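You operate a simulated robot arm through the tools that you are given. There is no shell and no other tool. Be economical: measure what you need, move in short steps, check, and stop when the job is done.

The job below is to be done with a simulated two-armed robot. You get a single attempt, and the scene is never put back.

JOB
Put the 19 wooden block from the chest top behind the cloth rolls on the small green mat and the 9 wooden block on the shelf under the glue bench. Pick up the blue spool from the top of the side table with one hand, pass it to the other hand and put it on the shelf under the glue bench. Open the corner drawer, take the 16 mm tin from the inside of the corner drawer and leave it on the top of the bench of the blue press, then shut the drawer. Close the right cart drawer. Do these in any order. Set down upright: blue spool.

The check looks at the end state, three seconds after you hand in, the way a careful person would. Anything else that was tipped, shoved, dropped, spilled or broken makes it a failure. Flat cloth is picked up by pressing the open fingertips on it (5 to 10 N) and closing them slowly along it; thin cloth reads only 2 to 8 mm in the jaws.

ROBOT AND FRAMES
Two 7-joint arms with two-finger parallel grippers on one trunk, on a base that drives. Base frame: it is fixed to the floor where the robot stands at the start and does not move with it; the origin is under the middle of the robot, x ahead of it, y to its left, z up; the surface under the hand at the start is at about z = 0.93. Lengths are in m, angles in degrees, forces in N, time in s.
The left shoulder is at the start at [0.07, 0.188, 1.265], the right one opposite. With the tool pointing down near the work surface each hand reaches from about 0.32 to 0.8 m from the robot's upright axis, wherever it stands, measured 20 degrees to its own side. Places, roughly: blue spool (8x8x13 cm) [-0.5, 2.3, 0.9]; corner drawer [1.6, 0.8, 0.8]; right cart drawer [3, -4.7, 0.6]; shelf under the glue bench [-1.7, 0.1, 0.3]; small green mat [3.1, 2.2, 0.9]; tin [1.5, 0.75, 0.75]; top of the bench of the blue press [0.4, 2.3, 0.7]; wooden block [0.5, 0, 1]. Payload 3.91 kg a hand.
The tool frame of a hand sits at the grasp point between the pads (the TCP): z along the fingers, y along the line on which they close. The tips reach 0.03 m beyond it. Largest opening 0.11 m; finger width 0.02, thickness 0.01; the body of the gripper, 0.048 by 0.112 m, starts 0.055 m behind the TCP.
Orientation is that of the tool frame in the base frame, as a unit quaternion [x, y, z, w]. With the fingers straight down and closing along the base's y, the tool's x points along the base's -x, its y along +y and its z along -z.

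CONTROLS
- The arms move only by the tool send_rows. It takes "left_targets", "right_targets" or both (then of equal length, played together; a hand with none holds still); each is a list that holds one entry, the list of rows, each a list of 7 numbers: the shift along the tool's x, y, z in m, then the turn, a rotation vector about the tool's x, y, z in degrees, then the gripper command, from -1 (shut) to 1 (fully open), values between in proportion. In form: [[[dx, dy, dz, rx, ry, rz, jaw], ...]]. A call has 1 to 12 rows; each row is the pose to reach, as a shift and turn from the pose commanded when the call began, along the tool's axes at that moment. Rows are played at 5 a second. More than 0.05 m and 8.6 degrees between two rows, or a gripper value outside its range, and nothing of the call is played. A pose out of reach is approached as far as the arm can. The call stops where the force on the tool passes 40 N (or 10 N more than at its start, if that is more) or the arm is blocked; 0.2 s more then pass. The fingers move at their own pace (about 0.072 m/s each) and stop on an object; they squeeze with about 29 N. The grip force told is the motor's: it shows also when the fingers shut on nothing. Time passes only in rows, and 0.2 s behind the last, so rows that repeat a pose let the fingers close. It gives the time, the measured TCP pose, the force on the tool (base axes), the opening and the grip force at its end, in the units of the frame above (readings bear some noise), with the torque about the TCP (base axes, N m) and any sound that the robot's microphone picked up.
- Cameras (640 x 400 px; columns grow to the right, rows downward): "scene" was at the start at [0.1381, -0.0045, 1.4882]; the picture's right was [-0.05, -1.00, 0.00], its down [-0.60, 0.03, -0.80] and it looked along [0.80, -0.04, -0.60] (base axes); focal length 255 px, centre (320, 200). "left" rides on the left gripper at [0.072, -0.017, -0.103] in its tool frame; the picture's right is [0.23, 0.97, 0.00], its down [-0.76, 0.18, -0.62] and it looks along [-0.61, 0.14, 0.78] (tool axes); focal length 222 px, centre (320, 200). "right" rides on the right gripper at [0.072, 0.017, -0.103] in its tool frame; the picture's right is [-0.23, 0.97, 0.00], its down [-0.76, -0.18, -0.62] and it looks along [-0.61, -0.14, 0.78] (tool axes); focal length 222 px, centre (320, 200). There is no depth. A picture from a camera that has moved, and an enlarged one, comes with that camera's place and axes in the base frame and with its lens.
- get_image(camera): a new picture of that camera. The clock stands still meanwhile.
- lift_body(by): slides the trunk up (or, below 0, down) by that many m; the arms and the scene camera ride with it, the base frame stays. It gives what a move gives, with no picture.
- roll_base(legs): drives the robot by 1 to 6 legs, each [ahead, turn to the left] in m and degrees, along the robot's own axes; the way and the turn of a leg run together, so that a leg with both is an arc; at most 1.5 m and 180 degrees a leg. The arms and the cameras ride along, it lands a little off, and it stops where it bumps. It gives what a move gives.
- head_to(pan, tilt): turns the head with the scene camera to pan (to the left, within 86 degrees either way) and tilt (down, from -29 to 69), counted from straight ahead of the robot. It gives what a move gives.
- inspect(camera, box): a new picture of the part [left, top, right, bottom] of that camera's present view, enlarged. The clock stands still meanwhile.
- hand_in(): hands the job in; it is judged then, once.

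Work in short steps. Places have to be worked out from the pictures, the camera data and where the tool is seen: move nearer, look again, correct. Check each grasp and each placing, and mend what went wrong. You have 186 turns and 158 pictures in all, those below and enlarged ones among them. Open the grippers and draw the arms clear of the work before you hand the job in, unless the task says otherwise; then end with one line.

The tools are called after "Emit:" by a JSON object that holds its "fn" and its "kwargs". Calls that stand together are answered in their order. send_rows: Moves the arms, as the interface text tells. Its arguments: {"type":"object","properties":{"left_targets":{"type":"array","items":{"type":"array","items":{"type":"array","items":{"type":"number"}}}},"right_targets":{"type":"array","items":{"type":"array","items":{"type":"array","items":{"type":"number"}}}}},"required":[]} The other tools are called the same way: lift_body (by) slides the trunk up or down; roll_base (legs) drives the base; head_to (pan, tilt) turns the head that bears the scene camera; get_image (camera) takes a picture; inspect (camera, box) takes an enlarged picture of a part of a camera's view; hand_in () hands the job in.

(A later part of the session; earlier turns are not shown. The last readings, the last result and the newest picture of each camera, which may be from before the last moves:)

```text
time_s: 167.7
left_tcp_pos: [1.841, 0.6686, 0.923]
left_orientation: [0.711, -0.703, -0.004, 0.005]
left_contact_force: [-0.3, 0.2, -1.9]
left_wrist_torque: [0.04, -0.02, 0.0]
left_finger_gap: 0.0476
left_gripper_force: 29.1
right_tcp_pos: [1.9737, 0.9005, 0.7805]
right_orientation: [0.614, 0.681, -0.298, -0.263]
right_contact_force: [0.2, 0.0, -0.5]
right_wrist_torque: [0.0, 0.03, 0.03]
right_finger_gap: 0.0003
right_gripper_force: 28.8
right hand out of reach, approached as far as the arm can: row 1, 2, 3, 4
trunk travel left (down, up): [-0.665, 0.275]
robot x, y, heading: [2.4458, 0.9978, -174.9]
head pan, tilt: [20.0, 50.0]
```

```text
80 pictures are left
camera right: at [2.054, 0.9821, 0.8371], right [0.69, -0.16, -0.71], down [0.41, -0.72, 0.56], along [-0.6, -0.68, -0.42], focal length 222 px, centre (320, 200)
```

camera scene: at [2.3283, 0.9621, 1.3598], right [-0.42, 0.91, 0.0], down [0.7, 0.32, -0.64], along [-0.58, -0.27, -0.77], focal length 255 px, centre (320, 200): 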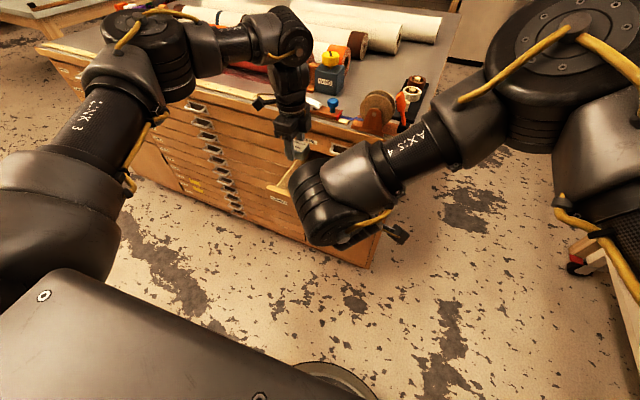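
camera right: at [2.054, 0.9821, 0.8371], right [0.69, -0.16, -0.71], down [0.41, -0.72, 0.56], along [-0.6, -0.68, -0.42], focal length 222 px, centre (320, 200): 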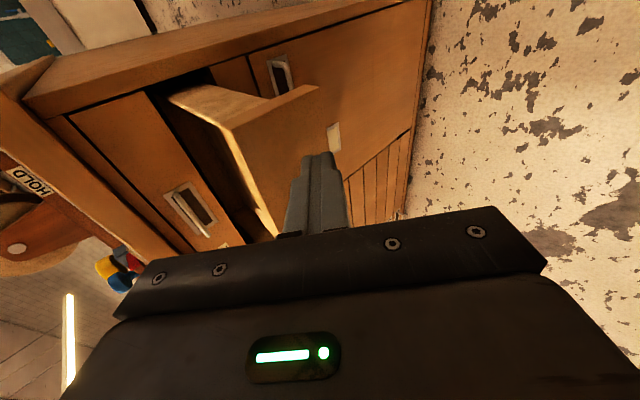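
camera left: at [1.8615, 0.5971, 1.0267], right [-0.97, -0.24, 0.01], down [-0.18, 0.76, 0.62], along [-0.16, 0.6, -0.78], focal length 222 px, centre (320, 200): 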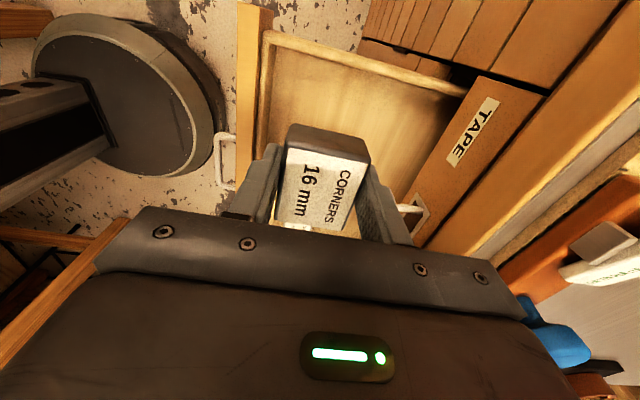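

The fingertips face the panel. I push forward 20 cm.

Emit:
{"fn": "send_rows", "kwargs": {"right_targets": [[[0.0037, -0.0237, 0.0256, 0, 0, 0, -1], [0.0074, -0.0474, 0.0511, 0, 0, 0, -1], [0.0111, -0.0711, 0.0767, 0, 0, 0, -1], [0.0148, -0.0948, 0.1022, 0, 0, 0, -1], [0.0186, -0.1185, 0.1278, 0, 0, 0, -1], [0.021, -0.135, 0.146, 0, 0, 0, -1]]]}}

Emit:
{"fn": "get_image", "kwargs": {"camera": "right"}}

Emit:
{"fn": "get_image", "kwargs": {"camera": "scene"}}

```text
time_s: 169.1
left_tcp_pos: [1.8402, 0.6674, 0.9231]
left_orientation: [0.711, -0.703, -0.004, 0.006]
left_contact_force: [-0.3, 0.1, -1.4]
left_wrist_torque: [0.05, -0.01, 0.0]
left_finger_gap: 0.0475
left_gripper_force: 29.6
right_tcp_pos: [1.7761, 0.9035, 0.7808]
right_orientation: [0.615, 0.68, -0.299, -0.265]
right_contact_force: [0.1, -0.3, -0.3]
right_wrist_torque: [-0.02, 0.0, 0.02]
right_finger_gap: 0.0002
right_gripper_force: 29.3
trunk travel left (down, up): [-0.665, 0.275]
robot x, y, heading: [2.4489, 1.0018, -175.6]
head pan, tilt: [20.0, 50.0]
```

```text
79 pictures are left
camera right: at [1.8566, 0.9839, 0.8376], right [0.68, -0.16, -0.71], down [0.41, -0.72, 0.56], along [-0.6, -0.68, -0.42], focal length 222 px, centre (320, 200)
```

right: 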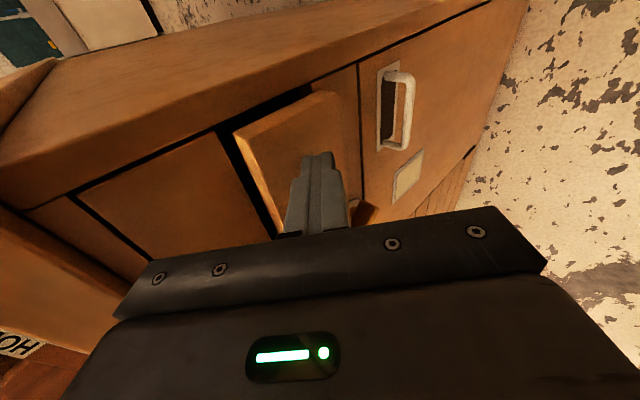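

```text
78 pictures are left
camera scene: at [2.3269, 0.965, 1.3597], right [-0.42, 0.91, 0.0], down [0.7, 0.32, -0.64], along [-0.58, -0.27, -0.77], focal length 255 px, centre (320, 200)
```

scene: 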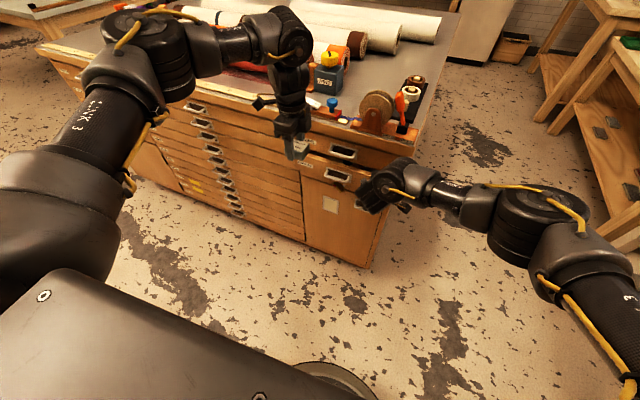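

About 3–4 cm remain; I push on until the drawer seats.

Emit:
{"fn": "send_rows", "kwargs": {"right_targets": [[[0.0016, -0.0101, 0.011, 0, 0, 0, -1], [0.0027, -0.0169, 0.0183, 0, 0, 0, -1], [0.0034, -0.0217, 0.0234, 0, 0, 0, -1], [0.0042, -0.0271, 0.0292, 0, 0, 0, -1]]]}}

Emit:
{"fn": "inspect", "kwargs": {"camera": "scene", "box": [270, 120, 430, 220]}}

Emit:
{"fn": "get_image", "kwargs": {"camera": "right"}}

```text
time_s: 170.1
left_tcp_pos: [1.8441, 0.6687, 0.9242]
left_orientation: [0.71, -0.704, -0.004, 0.006]
left_contact_force: [-0.3, 0.7, -1.6]
left_wrist_torque: [-0.02, -0.01, -0.03]
left_finger_gap: 0.0475
left_gripper_force: 28.9
right_tcp_pos: [1.7393, 0.9033, 0.7822]
right_orientation: [0.614, 0.681, -0.298, -0.265]
right_contact_force: [17.1, 5.5, 1.2]
right_wrist_torque: [0.08, -0.17, -0.27]
right_finger_gap: 0.0
right_gripper_force: 28.8
trunk travel left (down, up): [-0.665, 0.275]
robot x, y, heading: [2.4502, 1.0011, -175.2]
head pan, tilt: [20.0, 50.0]
```

```text
4.00 times, centred on (350, 170) of scene
camera zoom: at [2.33, 0.9658, 1.36], right [-0.42, 0.91, 0.0], down [0.69, 0.32, -0.64], along [-0.59, -0.27, -0.77], focal length 1019 px, centre (200, 320)
```

zoom: 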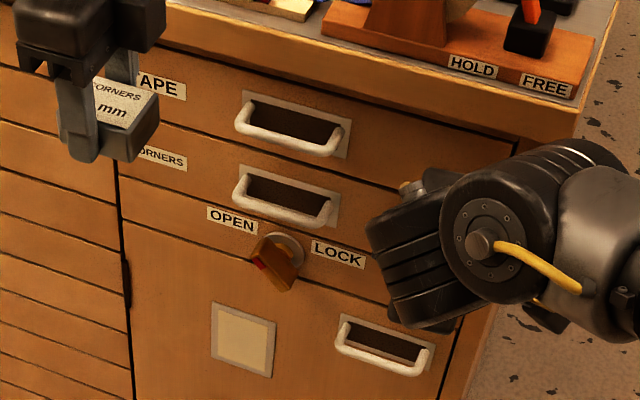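

```text
76 pictures are left
camera right: at [1.8198, 0.9842, 0.8391], right [0.68, -0.16, -0.71], down [0.41, -0.72, 0.56], along [-0.6, -0.68, -0.43], focal length 222 px, centre (320, 200)
```

right: 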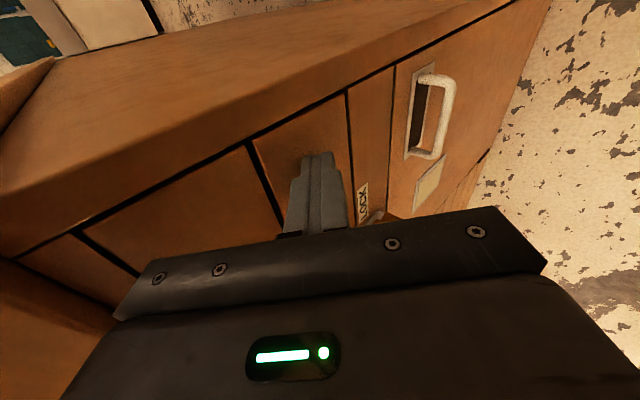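

The drawer is flush with its neighbours (17 N push). I draw the right hand back and straighten it.

Emit:
{"fn": "send_rows", "kwargs": {"right_targets": [[[-0.0037, 0.0237, -0.0256, 0, 0, 0, -1], [-0.0074, 0.0474, -0.0511, 0, 0, 0, -1], [-0.0111, 0.0711, -0.0767, 0, 0, 0, -1], [-0.0148, 0.0948, -0.1022, 0, 0, 0, -1], [-0.0186, 0.1, -0.1278, 0, 0, 0, -1], [-0.0186, 0.08, -0.145, 0, 0, 0, -1]]]}}

Emit:
{"fn": "send_rows", "kwargs": {"right_targets": [[[0.03, -0.02, -0.02, -7.5, 0, 0, -1], [0.06, -0.04, -0.04, -15, 0, 0, -1], [0.09, -0.06, -0.06, -22.5, 0, 0, -1], [0.12, -0.08, -0.08, -30, 0, 0, -1], [0.15, -0.1, -0.1, -37.5, 0, 0, -1], [0.18, -0.12, -0.12, -45, 0, 0, -1]]]}}

Emit:
{"fn": "inspect", "kwargs": {"camera": "scene", "box": [240, 80, 440, 220]}}

```text
time_s: 171.5
left_tcp_pos: [1.841, 0.6669, 0.9247]
left_orientation: [0.711, -0.703, -0.004, 0.006]
left_contact_force: [0.1, -0.5, -2.0]
left_wrist_torque: [0.01, -0.03, -0.03]
left_finger_gap: 0.0473
left_gripper_force: 29.0
right_tcp_pos: [1.8984, 0.8987, 0.8196]
right_orientation: [0.615, 0.68, -0.298, -0.264]
right_contact_force: [-0.4, 0.3, 0.2]
right_wrist_torque: [0.01, -0.04, 0.02]
right_finger_gap: 0.0001
right_gripper_force: 29.1
trunk travel left (down, up): [-0.665, 0.275]
robot x, y, heading: [2.4441, 1.0007, -175.5]
head pan, tilt: [20.0, 50.0]
```

```text
time_s: 172.0
left_tcp_pos: [1.8412, 0.666, 0.9243]
left_orientation: [0.71, -0.704, -0.004, 0.005]
left_contact_force: [-0.1, -0.2, -1.2]
left_wrist_torque: [0.02, 0.01, 0.01]
left_finger_gap: 0.0476
left_gripper_force: 28.7
right_tcp_pos: [1.8964, 0.9348, 0.8616]
right_orientation: [0.64, 0.699, -0.249, -0.198]
right_contact_force: [-9.1, -3.0, -5.0]
right_wrist_torque: [-0.11, -0.39, 0.51]
right_finger_gap: 0.0
right_gripper_force: 29.2
trunk travel left (down, up): [-0.665, 0.275]
robot x, y, heading: [2.445, 1.0022, -175.1]
head pan, tilt: [20.0, 50.0]
stopped in row 2 (right hand): the force on the tool passed its limit at 235 N (the readings are from after the stop); the commanded pose is now the measured one
```

```text
2.86 times, centred on (340, 150) of scene
camera zoom: at [2.328, 0.9643, 1.3598], right [-0.42, 0.91, 0.0], down [0.7, 0.32, -0.64], along [-0.58, -0.27, -0.77], focal length 728 px, centre (263, 343)
```

zoom: 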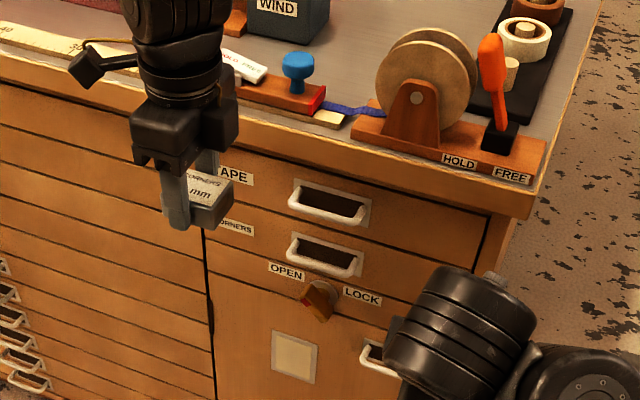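

A sudden force stopped the right hand. I look at the whole situation before moving.

Emit:
{"fn": "get_image", "kwargs": {"camera": "scene"}}

Emit:
{"fn": "get_image", "kwargs": {"camera": "right"}}

```text
74 pictures are left
camera scene: at [2.328, 0.9643, 1.3598], right [-0.42, 0.91, 0.0], down [0.7, 0.32, -0.64], along [-0.58, -0.27, -0.77], focal length 255 px, centre (320, 200)
```

scene: 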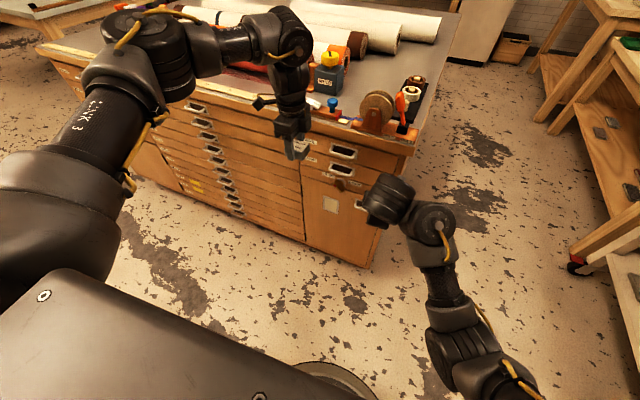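

```text
73 pictures are left
camera right: at [1.965, 1.0171, 0.9303], right [0.8, -0.17, -0.58], down [0.31, -0.71, 0.64], along [-0.52, -0.69, -0.51], focal length 222 px, centre (320, 200)
```

right: 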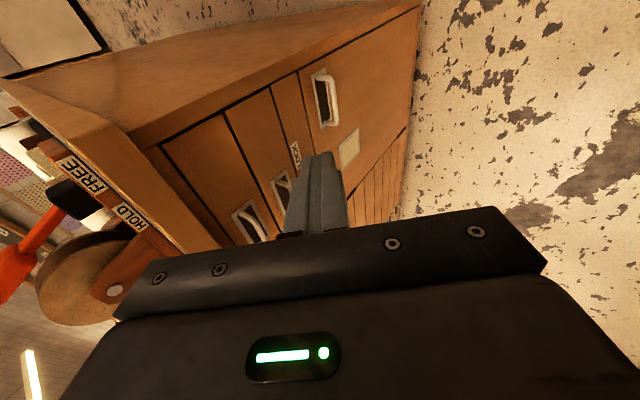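

The right arm's elbow has flipped to a low posture (a quick internal swing, nothing in the room touched). I bring the hand up and straighten it in small steps.

Emit:
{"fn": "send_rows", "kwargs": {"right_targets": [[[0.02, -0.014, -0.022, -5, 0, 0, -1], [0.04, -0.028, -0.044, -10, 0, 0, -1], [0.06, -0.042, -0.066, -15, 0, 0, -1], [0.08, -0.056, -0.088, -20, 0, 0, -1], [0.1, -0.07, -0.11, -26, 0, 0, -1], [0.12, -0.083, -0.131, -33, 0, 0, -1]]]}}

Emit:
{"fn": "get_image", "kwargs": {"camera": "scene"}}

```text
time_s: 172.3
left_tcp_pos: [1.8422, 0.6681, 0.9245]
left_orientation: [0.71, -0.704, -0.004, 0.006]
left_contact_force: [0.0, 0.0, -0.5]
left_wrist_torque: [-0.03, -0.01, 0.01]
left_finger_gap: 0.0476
left_gripper_force: 29.3
right_tcp_pos: [1.8947, 0.9372, 0.8703]
right_orientation: [0.643, 0.699, -0.251, -0.186]
right_contact_force: [-11.4, -4.6, -3.4]
right_wrist_torque: [0.14, -0.68, 0.59]
right_finger_gap: 0.0
right_gripper_force: 28.7
trunk travel left (down, up): [-0.665, 0.275]
robot x, y, heading: [2.446, 1.0013, -175.1]
head pan, tilt: [20.0, 50.0]
stopped in row 1 (right hand): the force on the tool passed its limit at 198 N (the readings are from after the stop); the commanded pose is now the measured one
```

```text
72 pictures are left
camera scene: at [2.328, 0.9651, 1.3598], right [-0.42, 0.91, 0.0], down [0.7, 0.32, -0.64], along [-0.58, -0.27, -0.77], focal length 255 px, centre (320, 200)
```

scene: 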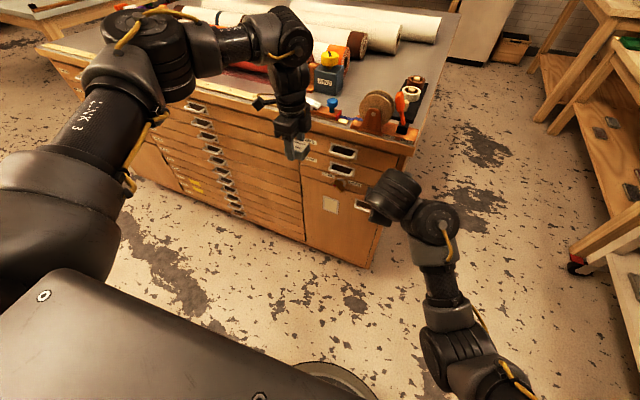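

I wait a moment to see whether the force is real contact or just swing.

Emit:
{"fn": "send_rows", "kwargs": {"right_targets": [[[0, 0, 0, 0, 0, 0, -1], [0, 0, 0, 0, 0, 0, -1], [0, 0, 0, 0, 0, 0, -1]]]}}

```text
time_s: 173.1
left_tcp_pos: [1.8409, 0.667, 0.9236]
left_orientation: [0.711, -0.703, -0.004, 0.006]
left_contact_force: [0.2, -0.2, -0.4]
left_wrist_torque: [-0.04, 0.03, -0.01]
left_finger_gap: 0.0476
left_gripper_force: 29.2
right_tcp_pos: [1.8938, 0.9372, 0.8698]
right_orientation: [0.643, 0.7, -0.251, -0.185]
right_contact_force: [-17.4, -6.0, -9.2]
right_wrist_torque: [-0.46, -0.6, 1.09]
right_finger_gap: 0.0
right_gripper_force: 28.8
trunk travel left (down, up): [-0.665, 0.275]
robot x, y, heading: [2.449, 1.0029, -175.2]
head pan, tilt: [20.0, 50.0]
```

There is steady self-contact from the folded wrist. I reverse: stretch the hand forward, away from the body.

Emit:
{"fn": "send_rows", "kwargs": {"right_targets": [[[0.001, -0.012, 0.009, 3, 0, 0, -1], [0.002, -0.024, 0.018, 6, 0, 0, -1], [0.003, -0.036, 0.027, 8, 0, 0, -1], [0.005, -0.05, 0.038, 8, 0, 0, -1], [0.008, -0.064, 0.048, 8, 0, 0, -1]]]}}

Emit:
{"fn": "get_image", "kwargs": {"camera": "scene"}}

```text
time_s: 174.3
left_tcp_pos: [1.8424, 0.667, 0.9229]
left_orientation: [0.711, -0.703, -0.003, 0.006]
left_contact_force: [-0.7, 0.0, -1.2]
left_wrist_torque: [0.02, -0.02, -0.02]
left_finger_gap: 0.0477
left_gripper_force: 29.7
right_tcp_pos: [1.8134, 0.9362, 0.869]
right_orientation: [0.629, 0.679, -0.299, -0.23]
right_contact_force: [-0.1, -0.2, -0.4]
right_wrist_torque: [-0.01, 0.01, -0.01]
right_finger_gap: 0.0
right_gripper_force: 28.9
trunk travel left (down, up): [-0.665, 0.275]
robot x, y, heading: [2.4479, 1.0017, -175.5]
head pan, tilt: [20.0, 50.0]
```

```text
71 pictures are left
camera scene: at [2.3271, 0.965, 1.3597], right [-0.42, 0.91, 0.0], down [0.7, 0.32, -0.64], along [-0.58, -0.27, -0.77], focal length 255 px, centre (320, 200)
```

scene: 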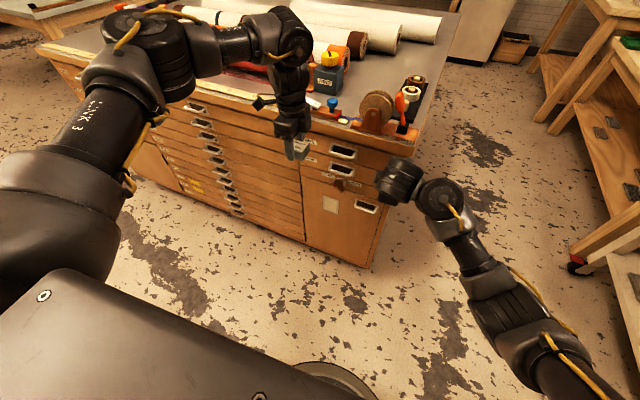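

Contact is gone. I move the hand sideways away from the chest, then up and further out to straighten the arm.

Emit:
{"fn": "send_rows", "kwargs": {"right_targets": [[[0.04, 0.001, -0.005, 0, 0, 0, -1], [0.08, 0.002, -0.01, 0, 0, 0, -1], [0.12, 0.004, -0.014, 0, 0, 0, -1], [0.16, 0.005, -0.018, 0, 0, 0, -1], [0.198, 0.006, -0.023, 0, 0, 0, -1], [0.208, -0.028, -0.032, 0, 0, 0, -1], [0.218, -0.062, -0.041, 0, 0, 0, -1], [0.228, -0.097, -0.05, 0, 0, 0, -1], [0.238, -0.132, -0.059, 0, 0, 0, -1], [0.248, -0.168, -0.068, 0, 0, 0, -1]]]}}

Emit:
{"fn": "get_image", "kwargs": {"camera": "scene"}}

```text
time_s: 176.5
left_tcp_pos: [1.8413, 0.6683, 0.9238]
left_orientation: [0.711, -0.703, -0.005, 0.006]
left_contact_force: [0.0, 0.3, -1.8]
left_wrist_torque: [-0.04, 0.01, -0.01]
left_finger_gap: 0.0476
left_gripper_force: 28.7
right_tcp_pos: [1.7127, 1.1872, 1.0181]
right_orientation: [0.629, 0.68, -0.3, -0.23]
right_contact_force: [-0.9, 0.4, -0.6]
right_wrist_torque: [0.0, -0.02, -0.01]
right_finger_gap: 0.0002
right_gripper_force: 28.5
trunk travel left (down, up): [-0.665, 0.275]
robot x, y, heading: [2.4418, 1.0016, -175.2]
head pan, tilt: [20.0, 50.0]
```

```text
70 pictures are left
camera scene: at [2.3271, 0.9653, 1.3597], right [-0.42, 0.91, 0.0], down [0.7, 0.32, -0.64], along [-0.58, -0.27, -0.77], focal length 255 px, centre (320, 200)
```

scene: 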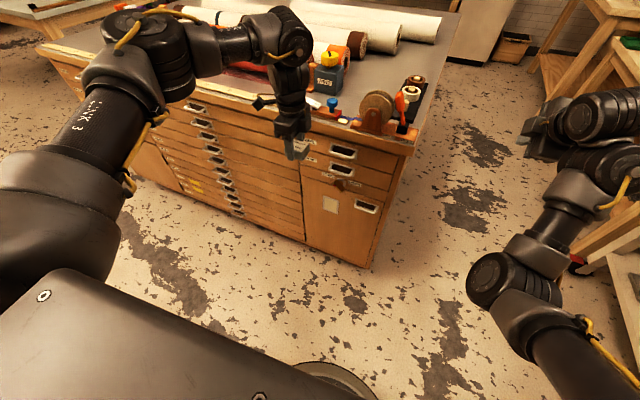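

I straighten the hand to point down here in free space.

Emit:
{"fn": "send_rows", "kwargs": {"right_targets": [[[0, 0, 0, -5, 0, 0, -1], [0, 0, 0, -10, 0, 0, -1], [0, 0, 0, -15, 0, 0, -1], [0, 0, 0, -20, 0, 0, -1], [0, 0, 0, -25, 0, 0, -1], [0, 0, 0, -30, 0, 0, -1], [0, 0, 0, -35, 0, 0, -1], [0, 0, 0, -40, 0, 0, -1], [0, 0, 0, -45, 0, 0, -1]]]}}

Emit:
{"fn": "get_image", "kwargs": {"camera": "scene"}}

```text
time_s: 178.5
left_tcp_pos: [1.842, 0.6691, 0.9234]
left_orientation: [0.71, -0.704, -0.004, 0.006]
left_contact_force: [-0.3, -0.3, -1.5]
left_wrist_torque: [-0.03, -0.05, -0.02]
left_finger_gap: 0.0475
left_gripper_force: 29.2
right_tcp_pos: [1.6892, 1.1959, 1.0109]
right_orientation: [0.679, 0.734, -0.022, 0.009]
right_contact_force: [0.0, 0.3, -0.7]
right_wrist_torque: [-0.04, 0.01, -0.01]
right_finger_gap: 0.0
right_gripper_force: 29.2
right hand out of reach, approached as far as the arm can: row 5, 6, 7, 8, 9
trunk travel left (down, up): [-0.665, 0.275]
robot x, y, heading: [2.4475, 1.0027, -175.2]
head pan, tilt: [20.0, 50.0]
```

```text
69 pictures are left
camera scene: at [2.3277, 0.9671, 1.3598], right [-0.42, 0.91, 0.0], down [0.7, 0.32, -0.64], along [-0.58, -0.27, -0.77], focal length 255 px, centre (320, 200)
```

scene: 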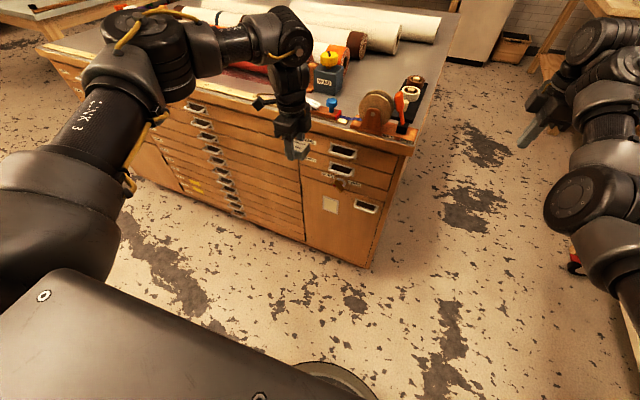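

The hand points down again. I bring it back toward its original rest posture (turning it back too), which should restore the elbow.

Emit:
{"fn": "send_rows", "kwargs": {"right_targets": [[[-0.009, 0.013, -0.006, 0, 0, 7.7, -1], [-0.018, 0.026, -0.012, 0, 0, 15.4, -1], [-0.027, 0.04, -0.018, 0, 0, 23.1, -1], [-0.036, 0.053, -0.024, 0, 0, 30.8, -1], [-0.045, 0.067, -0.03, 0, 0, 38.5, -1], [-0.054, 0.08, -0.036, 0, 0, 46.2, -1], [-0.063, 0.094, -0.042, 0, 0, 53.9, -1], [-0.072, 0.107, -0.048, 0, 0, 61.6, -1], [-0.081, 0.12, -0.054, 0, 0, 69.3, -1], [-0.09, 0.134, -0.06, 0, 0, 77, -1], [-0.098, 0.147, -0.066, 0, 0, 84, -1]]]}}

Emit:
{"fn": "get_image", "kwargs": {"camera": "scene"}}

```text
time_s: 179.1
left_tcp_pos: [1.8418, 0.6688, 0.9231]
left_orientation: [0.71, -0.704, -0.004, 0.007]
left_contact_force: [-0.1, 0.7, -1.4]
left_wrist_torque: [0.02, 0.01, -0.03]
left_finger_gap: 0.0477
left_gripper_force: 28.6
right_tcp_pos: [1.7058, 1.1855, 1.0172]
right_orientation: [0.71, 0.704, -0.023, 0.012]
right_contact_force: [-79.1, 12.3, -65.6]
right_wrist_torque: [-6.82, -8.17, 6.7]
right_finger_gap: 0.0
right_gripper_force: 28.8
right hand out of reach, approached as far as the arm can: row 1
trunk travel left (down, up): [-0.665, 0.275]
robot x, y, heading: [2.4457, 1.0034, -175.4]
head pan, tilt: [20.0, 50.0]
stopped in row 2 (right hand): the force on the tool passed its limit at 402 N (the readings are from after the stop); the commanded pose is now the measured one
```

```text
68 pictures are left
camera scene: at [2.3285, 0.9655, 1.3599], right [-0.42, 0.91, 0.0], down [0.7, 0.32, -0.64], along [-0.58, -0.27, -0.77], focal length 255 px, centre (320, 200)
```

scene: 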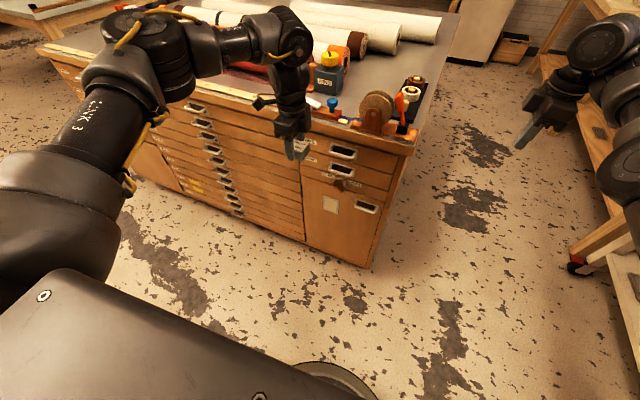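

Again strong self-contact; I look at the right arm directly.

Emit:
{"fn": "head_to", "kwargs": {"pan": -30, "tilt": 40}}

Emit:
{"fn": "get_image", "kwargs": {"camera": "scene"}}

Emit:
{"fn": "send_rows", "kwargs": {"right_targets": [[[0, 0, 0, 0, 0, 0, -1], [0, 0, 0, 0, 0, 0, -1]]]}}

```text
time_s: 180.2
left_tcp_pos: [1.8423, 0.6673, 0.9238]
left_orientation: [0.711, -0.704, -0.005, 0.005]
left_contact_force: [0.6, 0.3, -1.9]
left_wrist_torque: [0.01, 0.01, -0.03]
left_finger_gap: 0.0475
left_gripper_force: 28.5
right_tcp_pos: [1.705, 1.1842, 1.0171]
right_orientation: [0.709, 0.705, -0.021, 0.013]
right_contact_force: [-83.7, 33.7, -78.0]
right_wrist_torque: [-10.64, -8.56, 7.78]
right_finger_gap: 0.0
right_gripper_force: 29.0
trunk travel left (down, up): [-0.665, 0.275]
robot x, y, heading: [2.4457, 1.0007, -175.3]
head pan, tilt: [-30.0, 40.0]
```

```text
67 pictures are left
camera scene: at [2.3203, 1.0335, 1.3739], right [0.43, 0.9, 0.0], down [0.58, -0.27, -0.77], along [-0.69, 0.33, -0.64], focal length 255 px, centre (320, 200)
```

scene: 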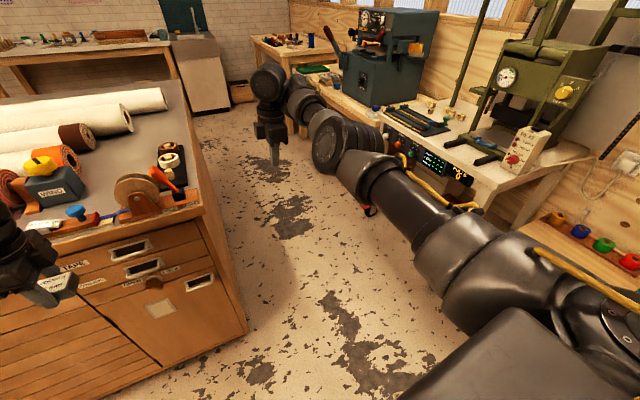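

```text
time_s: 180.8
left_tcp_pos: [1.8405, 0.6677, 0.9238]
left_orientation: [0.711, -0.703, -0.005, 0.006]
left_contact_force: [-0.4, 0.2, -1.3]
left_wrist_torque: [-0.03, 0.04, -0.03]
left_finger_gap: 0.0474
left_gripper_force: 29.1
right_tcp_pos: [1.7045, 1.185, 1.0178]
right_orientation: [0.709, 0.705, -0.021, 0.012]
right_contact_force: [-84.9, 37.7, -74.7]
right_wrist_torque: [-10.79, -8.78, 7.92]
right_finger_gap: 0.0
right_gripper_force: 29.0
trunk travel left (down, up): [-0.665, 0.275]
robot x, y, heading: [2.4473, 1.0005, -175.2]
head pan, tilt: [-30.0, 40.0]
```

The elbow is back to its outward posture; some self-contact remains, pushing the hand forward and down. I yield a little in that direction.

Emit:
{"fn": "send_rows", "kwargs": {"right_targets": [[[0.005, -0.01, 0.01, 0, 0, 0, -1], [0.01, -0.02, 0.02, 0, 0, 0, -1], [0.01, -0.03, 0.03, 0, 0, 0, -1], [0.01, -0.03, 0.03, 0, 0, 0, -1]]]}}

Emit:
{"fn": "inspect", "kwargs": {"camera": "scene", "box": [220, 40, 500, 240]}}

```text
time_s: 181.8
left_tcp_pos: [1.8418, 0.6665, 0.9238]
left_orientation: [0.711, -0.703, -0.003, 0.007]
left_contact_force: [-0.3, 0.5, 0.0]
left_wrist_torque: [0.02, -0.01, -0.02]
left_finger_gap: 0.0476
left_gripper_force: 29.2
right_tcp_pos: [1.6741, 1.194, 0.9876]
right_orientation: [0.713, 0.701, -0.018, 0.012]
right_contact_force: [0.2, -0.2, -0.1]
right_wrist_torque: [0.03, -0.01, -0.03]
right_finger_gap: 0.0
right_gripper_force: 28.9
trunk travel left (down, up): [-0.665, 0.275]
robot x, y, heading: [2.4481, 0.9978, -175.1]
head pan, tilt: [-30.0, 40.0]
```

```text
2.00 times, centred on (360, 140) of scene
camera zoom: at [2.3205, 1.0339, 1.3739], right [0.43, 0.9, 0.0], down [0.58, -0.27, -0.77], along [-0.69, 0.33, -0.64], focal length 509 px, centre (240, 320)
```

zoom: 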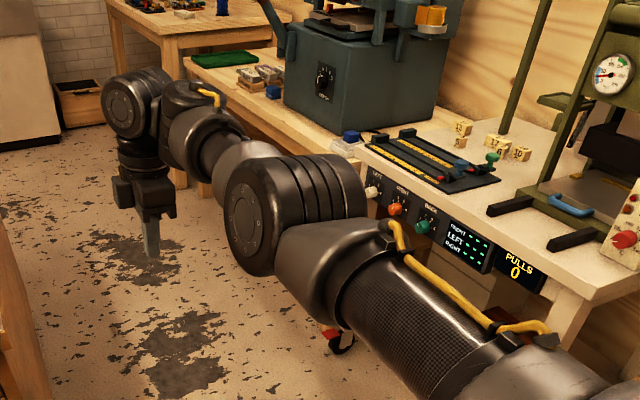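

No contact now and nothing in the room was disturbed. I retract the right hand gently to its usual carrying place.

Emit:
{"fn": "send_rows", "kwargs": {"right_targets": [[[0.015, 0.025, -0.01, 0, 0, 0, -1], [0.03, 0.05, -0.02, 0, 0, 0, -1], [0.045, 0.075, -0.03, 0, 0, 0, -1], [0.06, 0.1, -0.04, 0, 0, 0, -1], [0.075, 0.125, -0.04, 0, 0, 0, -1], [0.09, 0.15, -0.04, 0, 0, 0, -1], [0.1, 0.175, -0.04, 0, 0, 0, -1]]]}}

Emit:
{"fn": "get_image", "kwargs": {"camera": "scene"}}

```text
time_s: 182.5
left_tcp_pos: [1.8417, 0.6682, 0.923]
left_orientation: [0.71, -0.704, -0.004, 0.006]
left_contact_force: [0.2, 0.0, -1.6]
left_wrist_torque: [-0.02, 0.02, -0.03]
left_finger_gap: 0.0477
left_gripper_force: 28.9
right_tcp_pos: [1.7254, 1.2198, 1.0072]
right_orientation: [0.702, 0.711, -0.033, 0.021]
right_contact_force: [-19.9, -8.6, -47.0]
right_wrist_torque: [-2.86, -1.19, 1.43]
right_finger_gap: 0.0
right_gripper_force: 28.9
right hand out of reach, approached as far as the arm can: row 3
trunk travel left (down, up): [-0.665, 0.275]
robot x, y, heading: [2.4452, 0.9994, -175.4]
head pan, tilt: [-30.0, 40.0]
stopped in row 3 (right hand): the force on the tool passed its limit at 278 N (the readings are from after the stop); the commanded pose is now the measured one
```

```text
65 pictures are left
camera scene: at [2.321, 1.0338, 1.374], right [0.43, 0.9, 0.0], down [0.58, -0.27, -0.77], along [-0.69, 0.33, -0.64], focal length 255 px, centre (320, 200)
```

scene: 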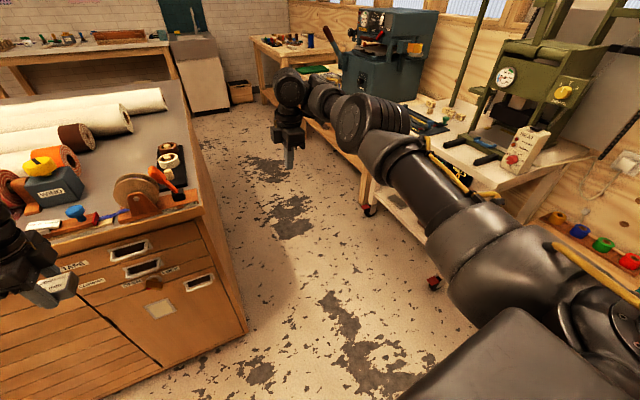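

The pseudo-force seems to come from the arm changing posture near a joint limit. I continue in very small steps.

Emit:
{"fn": "send_rows", "kwargs": {"right_targets": [[[0.003, 0.005, -0.003, 0, 0, 0, -1], [0.006, 0.01, -0.006, 0, 0, 0, -1], [0.009, 0.015, -0.009, 0, 0, 0, -1], [0.012, 0.02, -0.012, 0, 0, 0, -1], [0.015, 0.025, -0.015, 0, 0, 0, -1], [0.018, 0.03, -0.018, 0, 0, 0, -1]]]}}

```text
time_s: 182.8
left_tcp_pos: [1.8411, 0.6673, 0.921]
left_orientation: [0.71, -0.704, -0.003, 0.007]
left_contact_force: [-0.7, 0.2, -1.2]
left_wrist_torque: [0.0, 0.0, -0.03]
left_finger_gap: 0.0477
left_gripper_force: 29.3
right_tcp_pos: [1.7238, 1.2174, 1.0068]
right_orientation: [0.701, 0.712, -0.036, 0.022]
right_contact_force: [-11.0, -2.4, -26.5]
right_wrist_torque: [-1.93, -0.62, 0.82]
right_finger_gap: 0.0
right_gripper_force: 28.3
trunk travel left (down, up): [-0.665, 0.275]
robot x, y, heading: [2.4436, 1.0013, -175.4]
head pan, tilt: [-30.0, 40.0]
stopped in row 1 (right hand): the force on the tool passed its limit at 110 N (the readings are from after the stop); the commanded pose is now the measured one
```

The elbow is sitting low so the forearm crowds the hand. I lower the hand in front (free aisle) so the forearm slopes upward, then retract.

Emit:
{"fn": "send_rows", "kwargs": {"right_targets": [[[0.0, -0.02, 0.02, 0, 0, 0, -1], [0.0, -0.03, 0.05, 0, 0, 0, -1], [0.0, -0.03, 0.09, 0, 0, 0, -1], [0.0, -0.03, 0.13, 0, 0, 0, -1], [0.0, -0.03, 0.17, 0, 0, 0, -1], [0.0, -0.03, 0.21, 0, 0, 0, -1], [0.0, -0.03, 0.25, 0, 0, 0, -1]]]}}

Emit:
{"fn": "get_image", "kwargs": {"camera": "scene"}}

```text
time_s: 184.4
left_tcp_pos: [1.8407, 0.6667, 0.9229]
left_orientation: [0.711, -0.704, -0.005, 0.007]
left_contact_force: [0.1, -0.1, -1.8]
left_wrist_torque: [0.01, -0.01, -0.01]
left_finger_gap: 0.0476
left_gripper_force: 29.1
right_tcp_pos: [1.6951, 1.1977, 0.7597]
right_orientation: [0.7, 0.713, -0.035, 0.021]
right_contact_force: [0.6, 0.1, -0.2]
right_wrist_torque: [0.01, -0.01, -0.01]
right_finger_gap: 0.0001
right_gripper_force: 28.6
right hand out of reach, approached as far as the arm can: row 7
trunk travel left (down, up): [-0.665, 0.275]
robot x, y, heading: [2.4479, 0.9989, -174.9]
head pan, tilt: [-30.0, 40.0]
```

```text
64 pictures are left
camera scene: at [2.3198, 1.0323, 1.374], right [0.43, 0.9, 0.0], down [0.58, -0.27, -0.77], along [-0.69, 0.33, -0.64], focal length 255 px, centre (320, 200)
```

scene: 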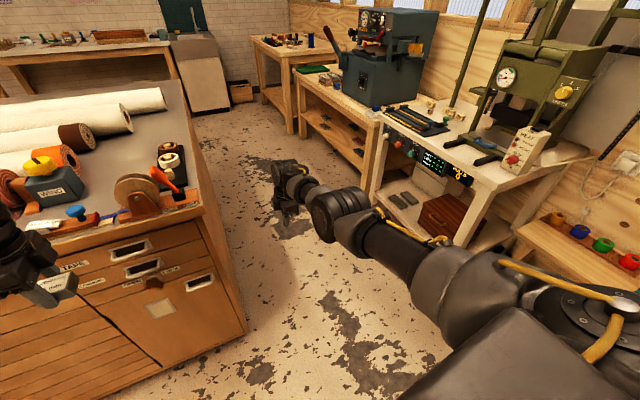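

No contact now, arm nearly straight. I retract at this low height.

Emit:
{"fn": "send_rows", "kwargs": {"right_targets": [[[0.0, 0.025, 0, 0, 0, 0, -1], [0.0, 0.05, 0, 0, 0, 0, -1], [0.0, 0.075, 0, 0, 0, 0, -1], [0.0, 0.1, 0, 0, 0, 0, -1], [0.0, 0.125, 0, 0, 0, 0, -1], [0.0, 0.15, 0, 0, 0, 0, -1]]]}}

Emit:
{"fn": "get_image", "kwargs": {"camera": "scene"}}

```text
time_s: 185.8
left_tcp_pos: [1.8421, 0.6679, 0.9237]
left_orientation: [0.71, -0.704, -0.005, 0.006]
left_contact_force: [0.2, 0.1, -1.3]
left_wrist_torque: [0.03, 0.03, 0.01]
left_finger_gap: 0.0474
left_gripper_force: 28.7
right_tcp_pos: [1.847, 1.2024, 0.7579]
right_orientation: [0.701, 0.712, -0.034, 0.021]
right_contact_force: [0.1, 0.0, 0.8]
right_wrist_torque: [0.01, 0.0, 0.0]
right_finger_gap: 0.0
right_gripper_force: 28.2
trunk travel left (down, up): [-0.665, 0.275]
robot x, y, heading: [2.4468, 1.0013, -175.4]
head pan, tilt: [-30.0, 40.0]
```

```text
63 pictures are left
camera scene: at [2.3213, 1.0336, 1.3741], right [0.43, 0.9, 0.0], down [0.58, -0.27, -0.77], along [-0.69, 0.33, -0.64], focal length 255 px, centre (320, 200)
```

scene: 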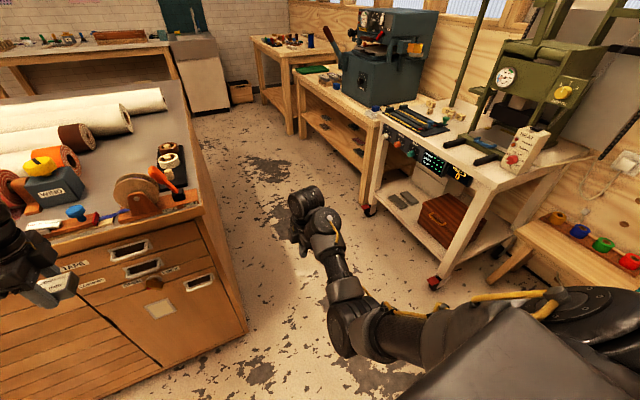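

The elbow bends inward again. I stretch out at a middle height and turn the hand back toward its rest orientation there, which earlier made the elbow go outward.

Emit:
{"fn": "send_rows", "kwargs": {"right_targets": [[[0.0, -0.03, -0.02, 0, 0, 0, -1], [0.0, -0.06, -0.04, 0, 0, 0, -1], [0.0, -0.09, -0.06, 0, 0, 0, -1], [0.0, -0.12, -0.07, 0, 0, 0, -1], [0.0, -0.13, -0.07, 0, 0, 6, -1], [0.0, -0.13, -0.07, 0, 0, 12, -1], [0.0, -0.13, -0.07, 0, 0, 18, -1], [0.0, -0.13, -0.07, 0, 0, 24, -1], [0.0, -0.13, -0.07, 0, 0, 30, -1]]]}}

Emit:
{"fn": "get_image", "kwargs": {"camera": "scene"}}

```text
time_s: 187.8
left_tcp_pos: [1.8415, 0.6687, 0.9237]
left_orientation: [0.71, -0.704, -0.004, 0.006]
left_contact_force: [0.9, 0.2, -0.4]
left_wrist_torque: [-0.01, 0.02, 0.0]
left_finger_gap: 0.0475
left_gripper_force: 29.8
right_tcp_pos: [1.7167, 1.2037, 0.8298]
right_orientation: [0.862, 0.505, -0.028, 0.029]
right_contact_force: [-0.2, 0.3, -0.8]
right_wrist_torque: [0.04, 0.0, 0.0]
right_finger_gap: 0.0
right_gripper_force: 28.7
trunk travel left (down, up): [-0.665, 0.275]
robot x, y, heading: [2.4477, 1.0008, -175.3]
head pan, tilt: [-30.0, 40.0]
```

```text
62 pictures are left
camera scene: at [2.3204, 1.0337, 1.3739], right [0.43, 0.9, 0.0], down [0.58, -0.27, -0.77], along [-0.69, 0.33, -0.64], focal length 255 px, centre (320, 200)
```

scene: 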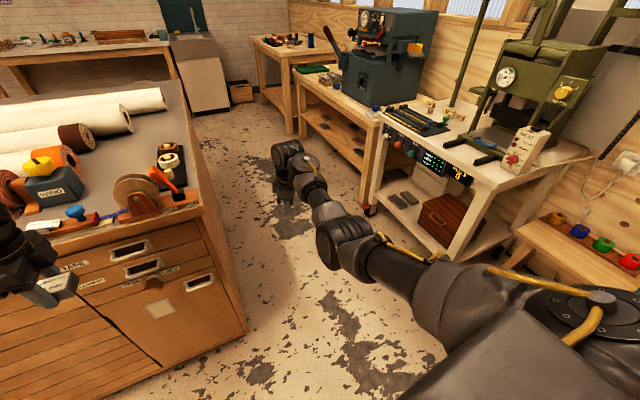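

That went smoothly. I continue the turn to the rest orientation, then retract slightly.

Emit:
{"fn": "send_rows", "kwargs": {"right_targets": [[[0.0, 0, 0, 0, 0, 8, -1], [0, 0, 0, 0, 0, 16, -1], [0, 0, 0, 0, 0, 24, -1], [0, 0, 0, 0, 0, 32, -1], [0, 0, 0, 0, 0, 40, -1], [0, 0, 0, 0, 0, 48, -1], [0, 0, 0, 0, 0, 56, -1], [0.009, 0.018, 0, 0, 0, 56, -1], [0.018, 0.036, 0, 0, 0, 56, -1], [0.027, 0.054, 0, 0, 0, 56, -1]]]}}

Emit:
{"fn": "get_image", "kwargs": {"camera": "scene"}}

```text
time_s: 188.8
left_tcp_pos: [1.8407, 0.6683, 0.9237]
left_orientation: [0.71, -0.704, -0.004, 0.006]
left_contact_force: [0.2, -0.5, -0.7]
left_wrist_torque: [-0.03, -0.02, 0.0]
left_finger_gap: 0.0477
left_gripper_force: 28.8
right_tcp_pos: [1.7154, 1.204, 0.8303]
right_orientation: [0.966, 0.254, -0.023, 0.035]
right_contact_force: [-1.1, 0.1, -2.2]
right_wrist_torque: [-0.15, -0.08, 0.11]
right_finger_gap: 0.0
right_gripper_force: 29.2
trunk travel left (down, up): [-0.665, 0.275]
robot x, y, heading: [2.4446, 1.0033, -175.3]
head pan, tilt: [-30.0, 40.0]
stopped in row 5 (right hand): the force on the tool passed its limit at 63 N (the readings are from after the stop); the commanded pose is now the measured one
```

```text
61 pictures are left
camera scene: at [2.3204, 1.0336, 1.3739], right [0.43, 0.9, 0.0], down [0.58, -0.27, -0.77], along [-0.69, 0.33, -0.64], focal length 255 px, centre (320, 200)
```

scene: 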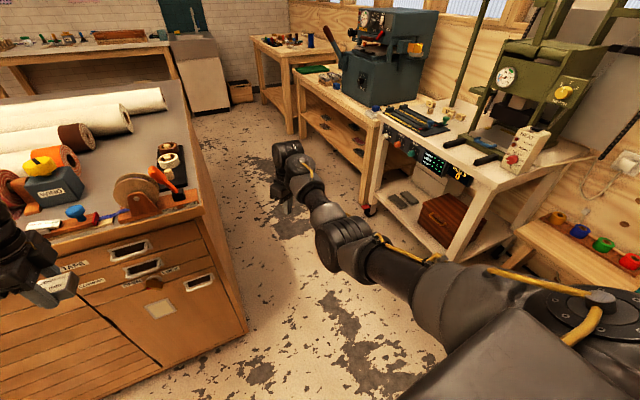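

Only the hand's camera brushes the forearm at this angle. I turn back a little and try retracting from here, watching the elbow.

Emit:
{"fn": "send_rows", "kwargs": {"right_targets": [[[0.0, 0, 0, 0, 0, -8, -1], [0, 0, 0, 0, 0, -16, -1], [0.01, 0.01, 0.01, 0, 0, -24, -1], [0.02, 0.02, 0.02, 0, 0, -30, -1], [0.03, 0.03, 0.03, 0, 0, -30, -1], [0.04, 0.04, 0.03, 0, 0, -30, -1], [0.05, 0.05, 0.03, 0, 0, -30, -1], [0.06, 0.06, 0.03, 0, 0, -30, -1]]]}}

Emit:
{"fn": "get_image", "kwargs": {"camera": "scene"}}

```text
time_s: 190.6
left_tcp_pos: [1.8413, 0.6671, 0.9232]
left_orientation: [0.71, -0.704, -0.004, 0.006]
left_contact_force: [0.1, 0.2, -1.1]
left_wrist_torque: [-0.01, 0.03, -0.01]
left_finger_gap: 0.0476
left_gripper_force: 28.7
right_tcp_pos: [1.797, 1.1796, 0.7992]
right_orientation: [0.868, 0.495, -0.03, 0.028]
right_contact_force: [0.0, 0.4, 0.7]
right_wrist_torque: [-0.02, 0.03, 0.02]
right_finger_gap: 0.0
right_gripper_force: 29.2
trunk travel left (down, up): [-0.665, 0.275]
robot x, y, heading: [2.4441, 1.0019, -175.0]
head pan, tilt: [-30.0, 40.0]
```

```text
60 pictures are left
camera scene: at [2.3208, 1.0335, 1.374], right [0.43, 0.9, 0.0], down [0.58, -0.27, -0.77], along [-0.69, 0.33, -0.64], focal length 255 px, centre (320, 200)
```

scene: 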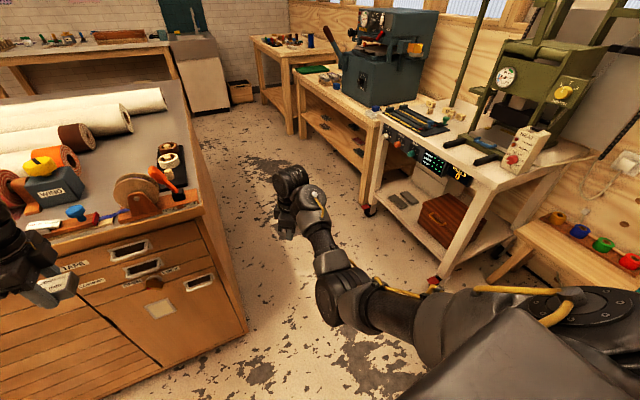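

Still bent inward. I go back to the high stretched pose where the elbow earlier swung outward by itself.

Emit:
{"fn": "send_rows", "kwargs": {"right_targets": [[[-0.01, -0.025, -0.035, 0, 0, -6, -1], [-0.02, -0.05, -0.07, 0, 0, -12, -1], [-0.03, -0.075, -0.105, 0, 0, -18, -1], [-0.04, -0.1, -0.14, 0, 0, -24, -1], [-0.041, -0.101, -0.175, 0, 0, -30, -1], [-0.041, -0.101, -0.212, 0, 0, -35, -1]]]}}

Emit:
{"fn": "send_rows", "kwargs": {"right_targets": [[[-0.009, 0.013, -0.006, 0, 0, 7.7, -1], [-0.018, 0.026, -0.012, 0, 0, 15.4, -1]]]}}

Emit:
{"fn": "get_image", "kwargs": {"camera": "scene"}}

```text
time_s: 192.0
left_tcp_pos: [1.8426, 0.6688, 0.9239]
left_orientation: [0.71, -0.704, -0.004, 0.007]
left_contact_force: [0.5, 0.3, -1.3]
left_wrist_torque: [-0.01, 0.01, 0.02]
left_finger_gap: 0.0476
left_gripper_force: 29.1
right_tcp_pos: [1.6967, 1.2129, 1.014]
right_orientation: [0.679, 0.733, -0.038, 0.019]
right_contact_force: [0.6, -0.1, 0.5]
right_wrist_torque: [0.0, 0.0, -0.01]
right_finger_gap: 0.0
right_gripper_force: 28.4
trunk travel left (down, up): [-0.665, 0.275]
robot x, y, heading: [2.448, 1.0046, -175.4]
head pan, tilt: [-30.0, 40.0]
```

```text
time_s: 192.4
left_tcp_pos: [1.8422, 0.6674, 0.9237]
left_orientation: [0.71, -0.704, -0.003, 0.007]
left_contact_force: [-0.5, 0.6, -0.9]
left_wrist_torque: [0.0, 0.04, -0.01]
left_finger_gap: 0.0479
left_gripper_force: 28.9
right_tcp_pos: [1.7062, 1.2057, 1.0198]
right_orientation: [0.698, 0.715, -0.04, 0.02]
right_contact_force: [-53.1, 9.5, -38.5]
right_wrist_torque: [-4.55, -5.47, 4.84]
right_finger_gap: 0.0
right_gripper_force: 29.1
trunk travel left (down, up): [-0.665, 0.275]
robot x, y, heading: [2.4477, 0.999, -175.0]
head pan, tilt: [-30.0, 40.0]
stopped in row 2 (right hand): the force on the tool passed its limit at 340 N (the readings are from after the stop); the commanded pose is now the measured one
```

```text
59 pictures are left
camera scene: at [2.3215, 1.0341, 1.374], right [0.43, 0.9, 0.0], down [0.58, -0.27, -0.77], along [-0.69, 0.33, -0.64], focal length 255 px, centre (320, 200)
```

scene: 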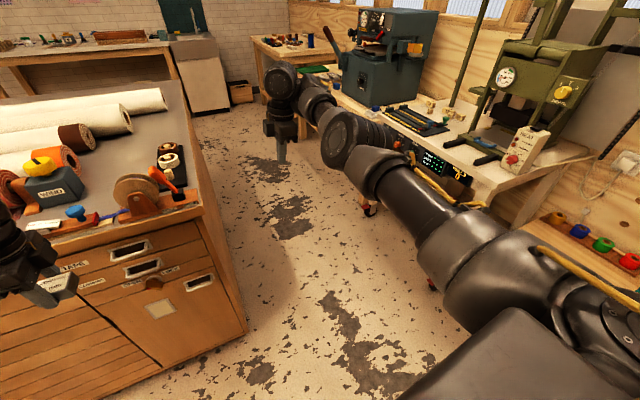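

The elbow is out again. I relieve the contact by lowering, and retract only as the hand goes down.

Emit:
{"fn": "send_rows", "kwargs": {"right_targets": [[[0.0, -0.015, 0.02, 0, 0, 0, -1], [0.0, -0.015, 0.04, 0, 0, 0, -1], [0.0, 0.0, 0.07, 0, 0, 0, -1], [0.0, 0.015, 0.1, 0, 0, 0, -1], [0.0, 0.03, 0.13, 0, 0, 0, -1], [0.0, 0.05, 0.16, 0, 0, 0, -1], [0.0, 0.07, 0.18, 0, 0, 0, -1], [0.0, 0.09, 0.19, 0, 0, 0, -1]]]}}

Emit:
{"fn": "get_image", "kwargs": {"camera": "scene"}}

```text
time_s: 193.7
left_tcp_pos: [1.8413, 0.6674, 0.9231]
left_orientation: [0.71, -0.704, -0.005, 0.005]
left_contact_force: [0.3, -0.6, -1.9]
left_wrist_torque: [0.01, 0.01, 0.04]
left_finger_gap: 0.0476
left_gripper_force: 29.3
right_tcp_pos: [1.7272, 1.1815, 0.8913]
right_orientation: [0.694, 0.716, -0.066, 0.029]
right_contact_force: [-97.4, -2.4, -165.9]
right_wrist_torque: [-15.11, -6.55, 9.0]
right_finger_gap: 0.0
right_gripper_force: 29.2
right hand out of reach, approached as far as the arm can: row 6
trunk travel left (down, up): [-0.665, 0.275]
robot x, y, heading: [2.447, 1.0029, -175.2]
head pan, tilt: [-30.0, 40.0]
stopped in row 6 (right hand): the force on the tool passed its limit at 488 N (the readings are from after the stop); the commanded pose is now the measured one
```

```text
58 pictures are left
camera scene: at [2.3194, 1.0325, 1.374], right [0.43, 0.9, 0.0], down [0.58, -0.27, -0.77], along [-0.69, 0.33, -0.64], focal length 255 px, centre (320, 200)
```

scene: 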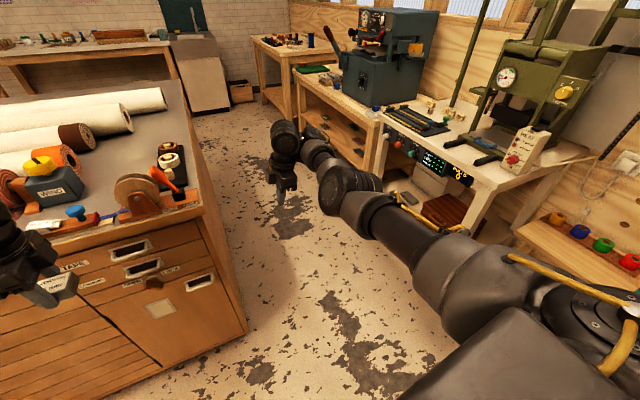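

The tool-down posture is what jams. I retrace the path that worked: tilt the hand 45° forward and go back in front of the drawers, then retreat exactly as it came.

Emit:
{"fn": "send_rows", "kwargs": {"right_targets": [[[-0.01, -0.015, 0.02, 7.5, 0, 0, -1], [-0.05, -0.015, 0.03, 15, 0, 0, -1], [-0.09, 0.0, 0.05, 22.5, 0, 0, -1], [-0.13, 0.02, 0.07, 30, 0, 0, -1], [-0.17, 0.04, 0.08, 37.5, 0, 0, -1], [-0.21, 0.055, 0.09, 45, 0, 0, -1], [-0.25, 0.056, 0.09, 45, 0, 0, -1]]]}}

Emit:
{"fn": "get_image", "kwargs": {"camera": "scene"}}

```text
time_s: 195.3
left_tcp_pos: [1.8417, 0.666, 0.9229]
left_orientation: [0.71, -0.704, -0.005, 0.005]
left_contact_force: [-0.3, -1.0, -2.0]
left_wrist_torque: [0.03, 0.05, 0.0]
left_finger_gap: 0.0476
left_gripper_force: 29.4
right_tcp_pos: [1.7883, 0.9246, 0.8298]
right_orientation: [0.657, 0.635, -0.327, -0.242]
right_contact_force: [0.7, 0.7, 0.2]
right_wrist_torque: [0.01, 0.01, -0.03]
right_finger_gap: 0.0001
right_gripper_force: 28.9
trunk travel left (down, up): [-0.665, 0.275]
robot x, y, heading: [2.4497, 0.998, -175.0]
head pan, tilt: [-30.0, 40.0]
```

```text
57 pictures are left
camera scene: at [2.3206, 1.0311, 1.374], right [0.43, 0.9, 0.0], down [0.58, -0.27, -0.77], along [-0.69, 0.33, -0.64], focal length 255 px, centre (320, 200)
```

scene: 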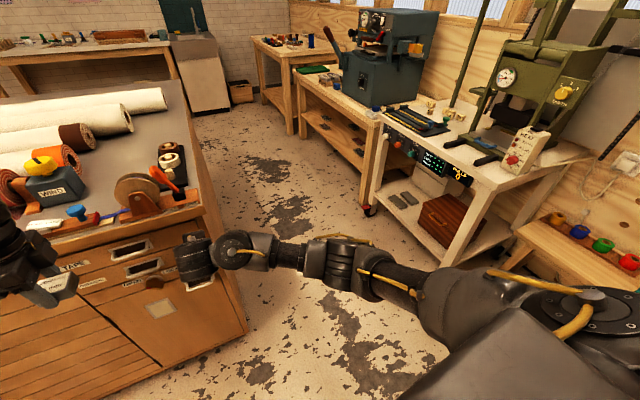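

Free of contact, elbow to the outside. I retreat along the same line the hand came in by.

Emit:
{"fn": "send_rows", "kwargs": {"right_targets": [[[-0.003, 0.018, -0.019, 0, 0, 0, -1], [-0.007, 0.036, -0.038, 0, 0, 0, -1], [-0.01, 0.054, -0.058, 0, 0, 0, -1], [-0.014, 0.073, -0.077, 0, 0, 0, -1], [-0.017, 0.091, -0.096, 0, 0, 0, -1], [-0.021, 0.109, -0.116, 0, 0, 0, -1], [-0.024, 0.127, -0.135, 0, 0, 0, -1]]]}}

Emit:
{"fn": "get_image", "kwargs": {"camera": "scene"}}

```text
time_s: 196.9
left_tcp_pos: [1.8405, 0.6667, 0.9245]
left_orientation: [0.71, -0.704, -0.005, 0.005]
left_contact_force: [0.1, 0.6, -0.8]
left_wrist_torque: [0.01, 0.04, 0.0]
left_finger_gap: 0.0476
left_gripper_force: 29.0
right_tcp_pos: [1.9728, 0.9071, 0.8309]
right_orientation: [0.656, 0.635, -0.328, -0.241]
right_contact_force: [0.4, 0.7, 0.1]
right_wrist_torque: [0.0, -0.01, -0.02]
right_finger_gap: 0.0001
right_gripper_force: 29.3
trunk travel left (down, up): [-0.665, 0.275]
robot x, y, heading: [2.4472, 0.9993, -175.3]
head pan, tilt: [-30.0, 40.0]
```

```text
56 pictures are left
camera scene: at [2.3209, 1.0334, 1.374], right [0.43, 0.9, 0.0], down [0.58, -0.27, -0.77], along [-0.69, 0.33, -0.64], focal length 255 px, centre (320, 200)
```

scene: 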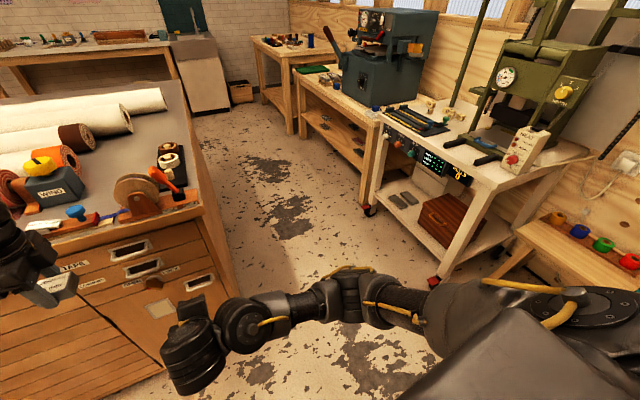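

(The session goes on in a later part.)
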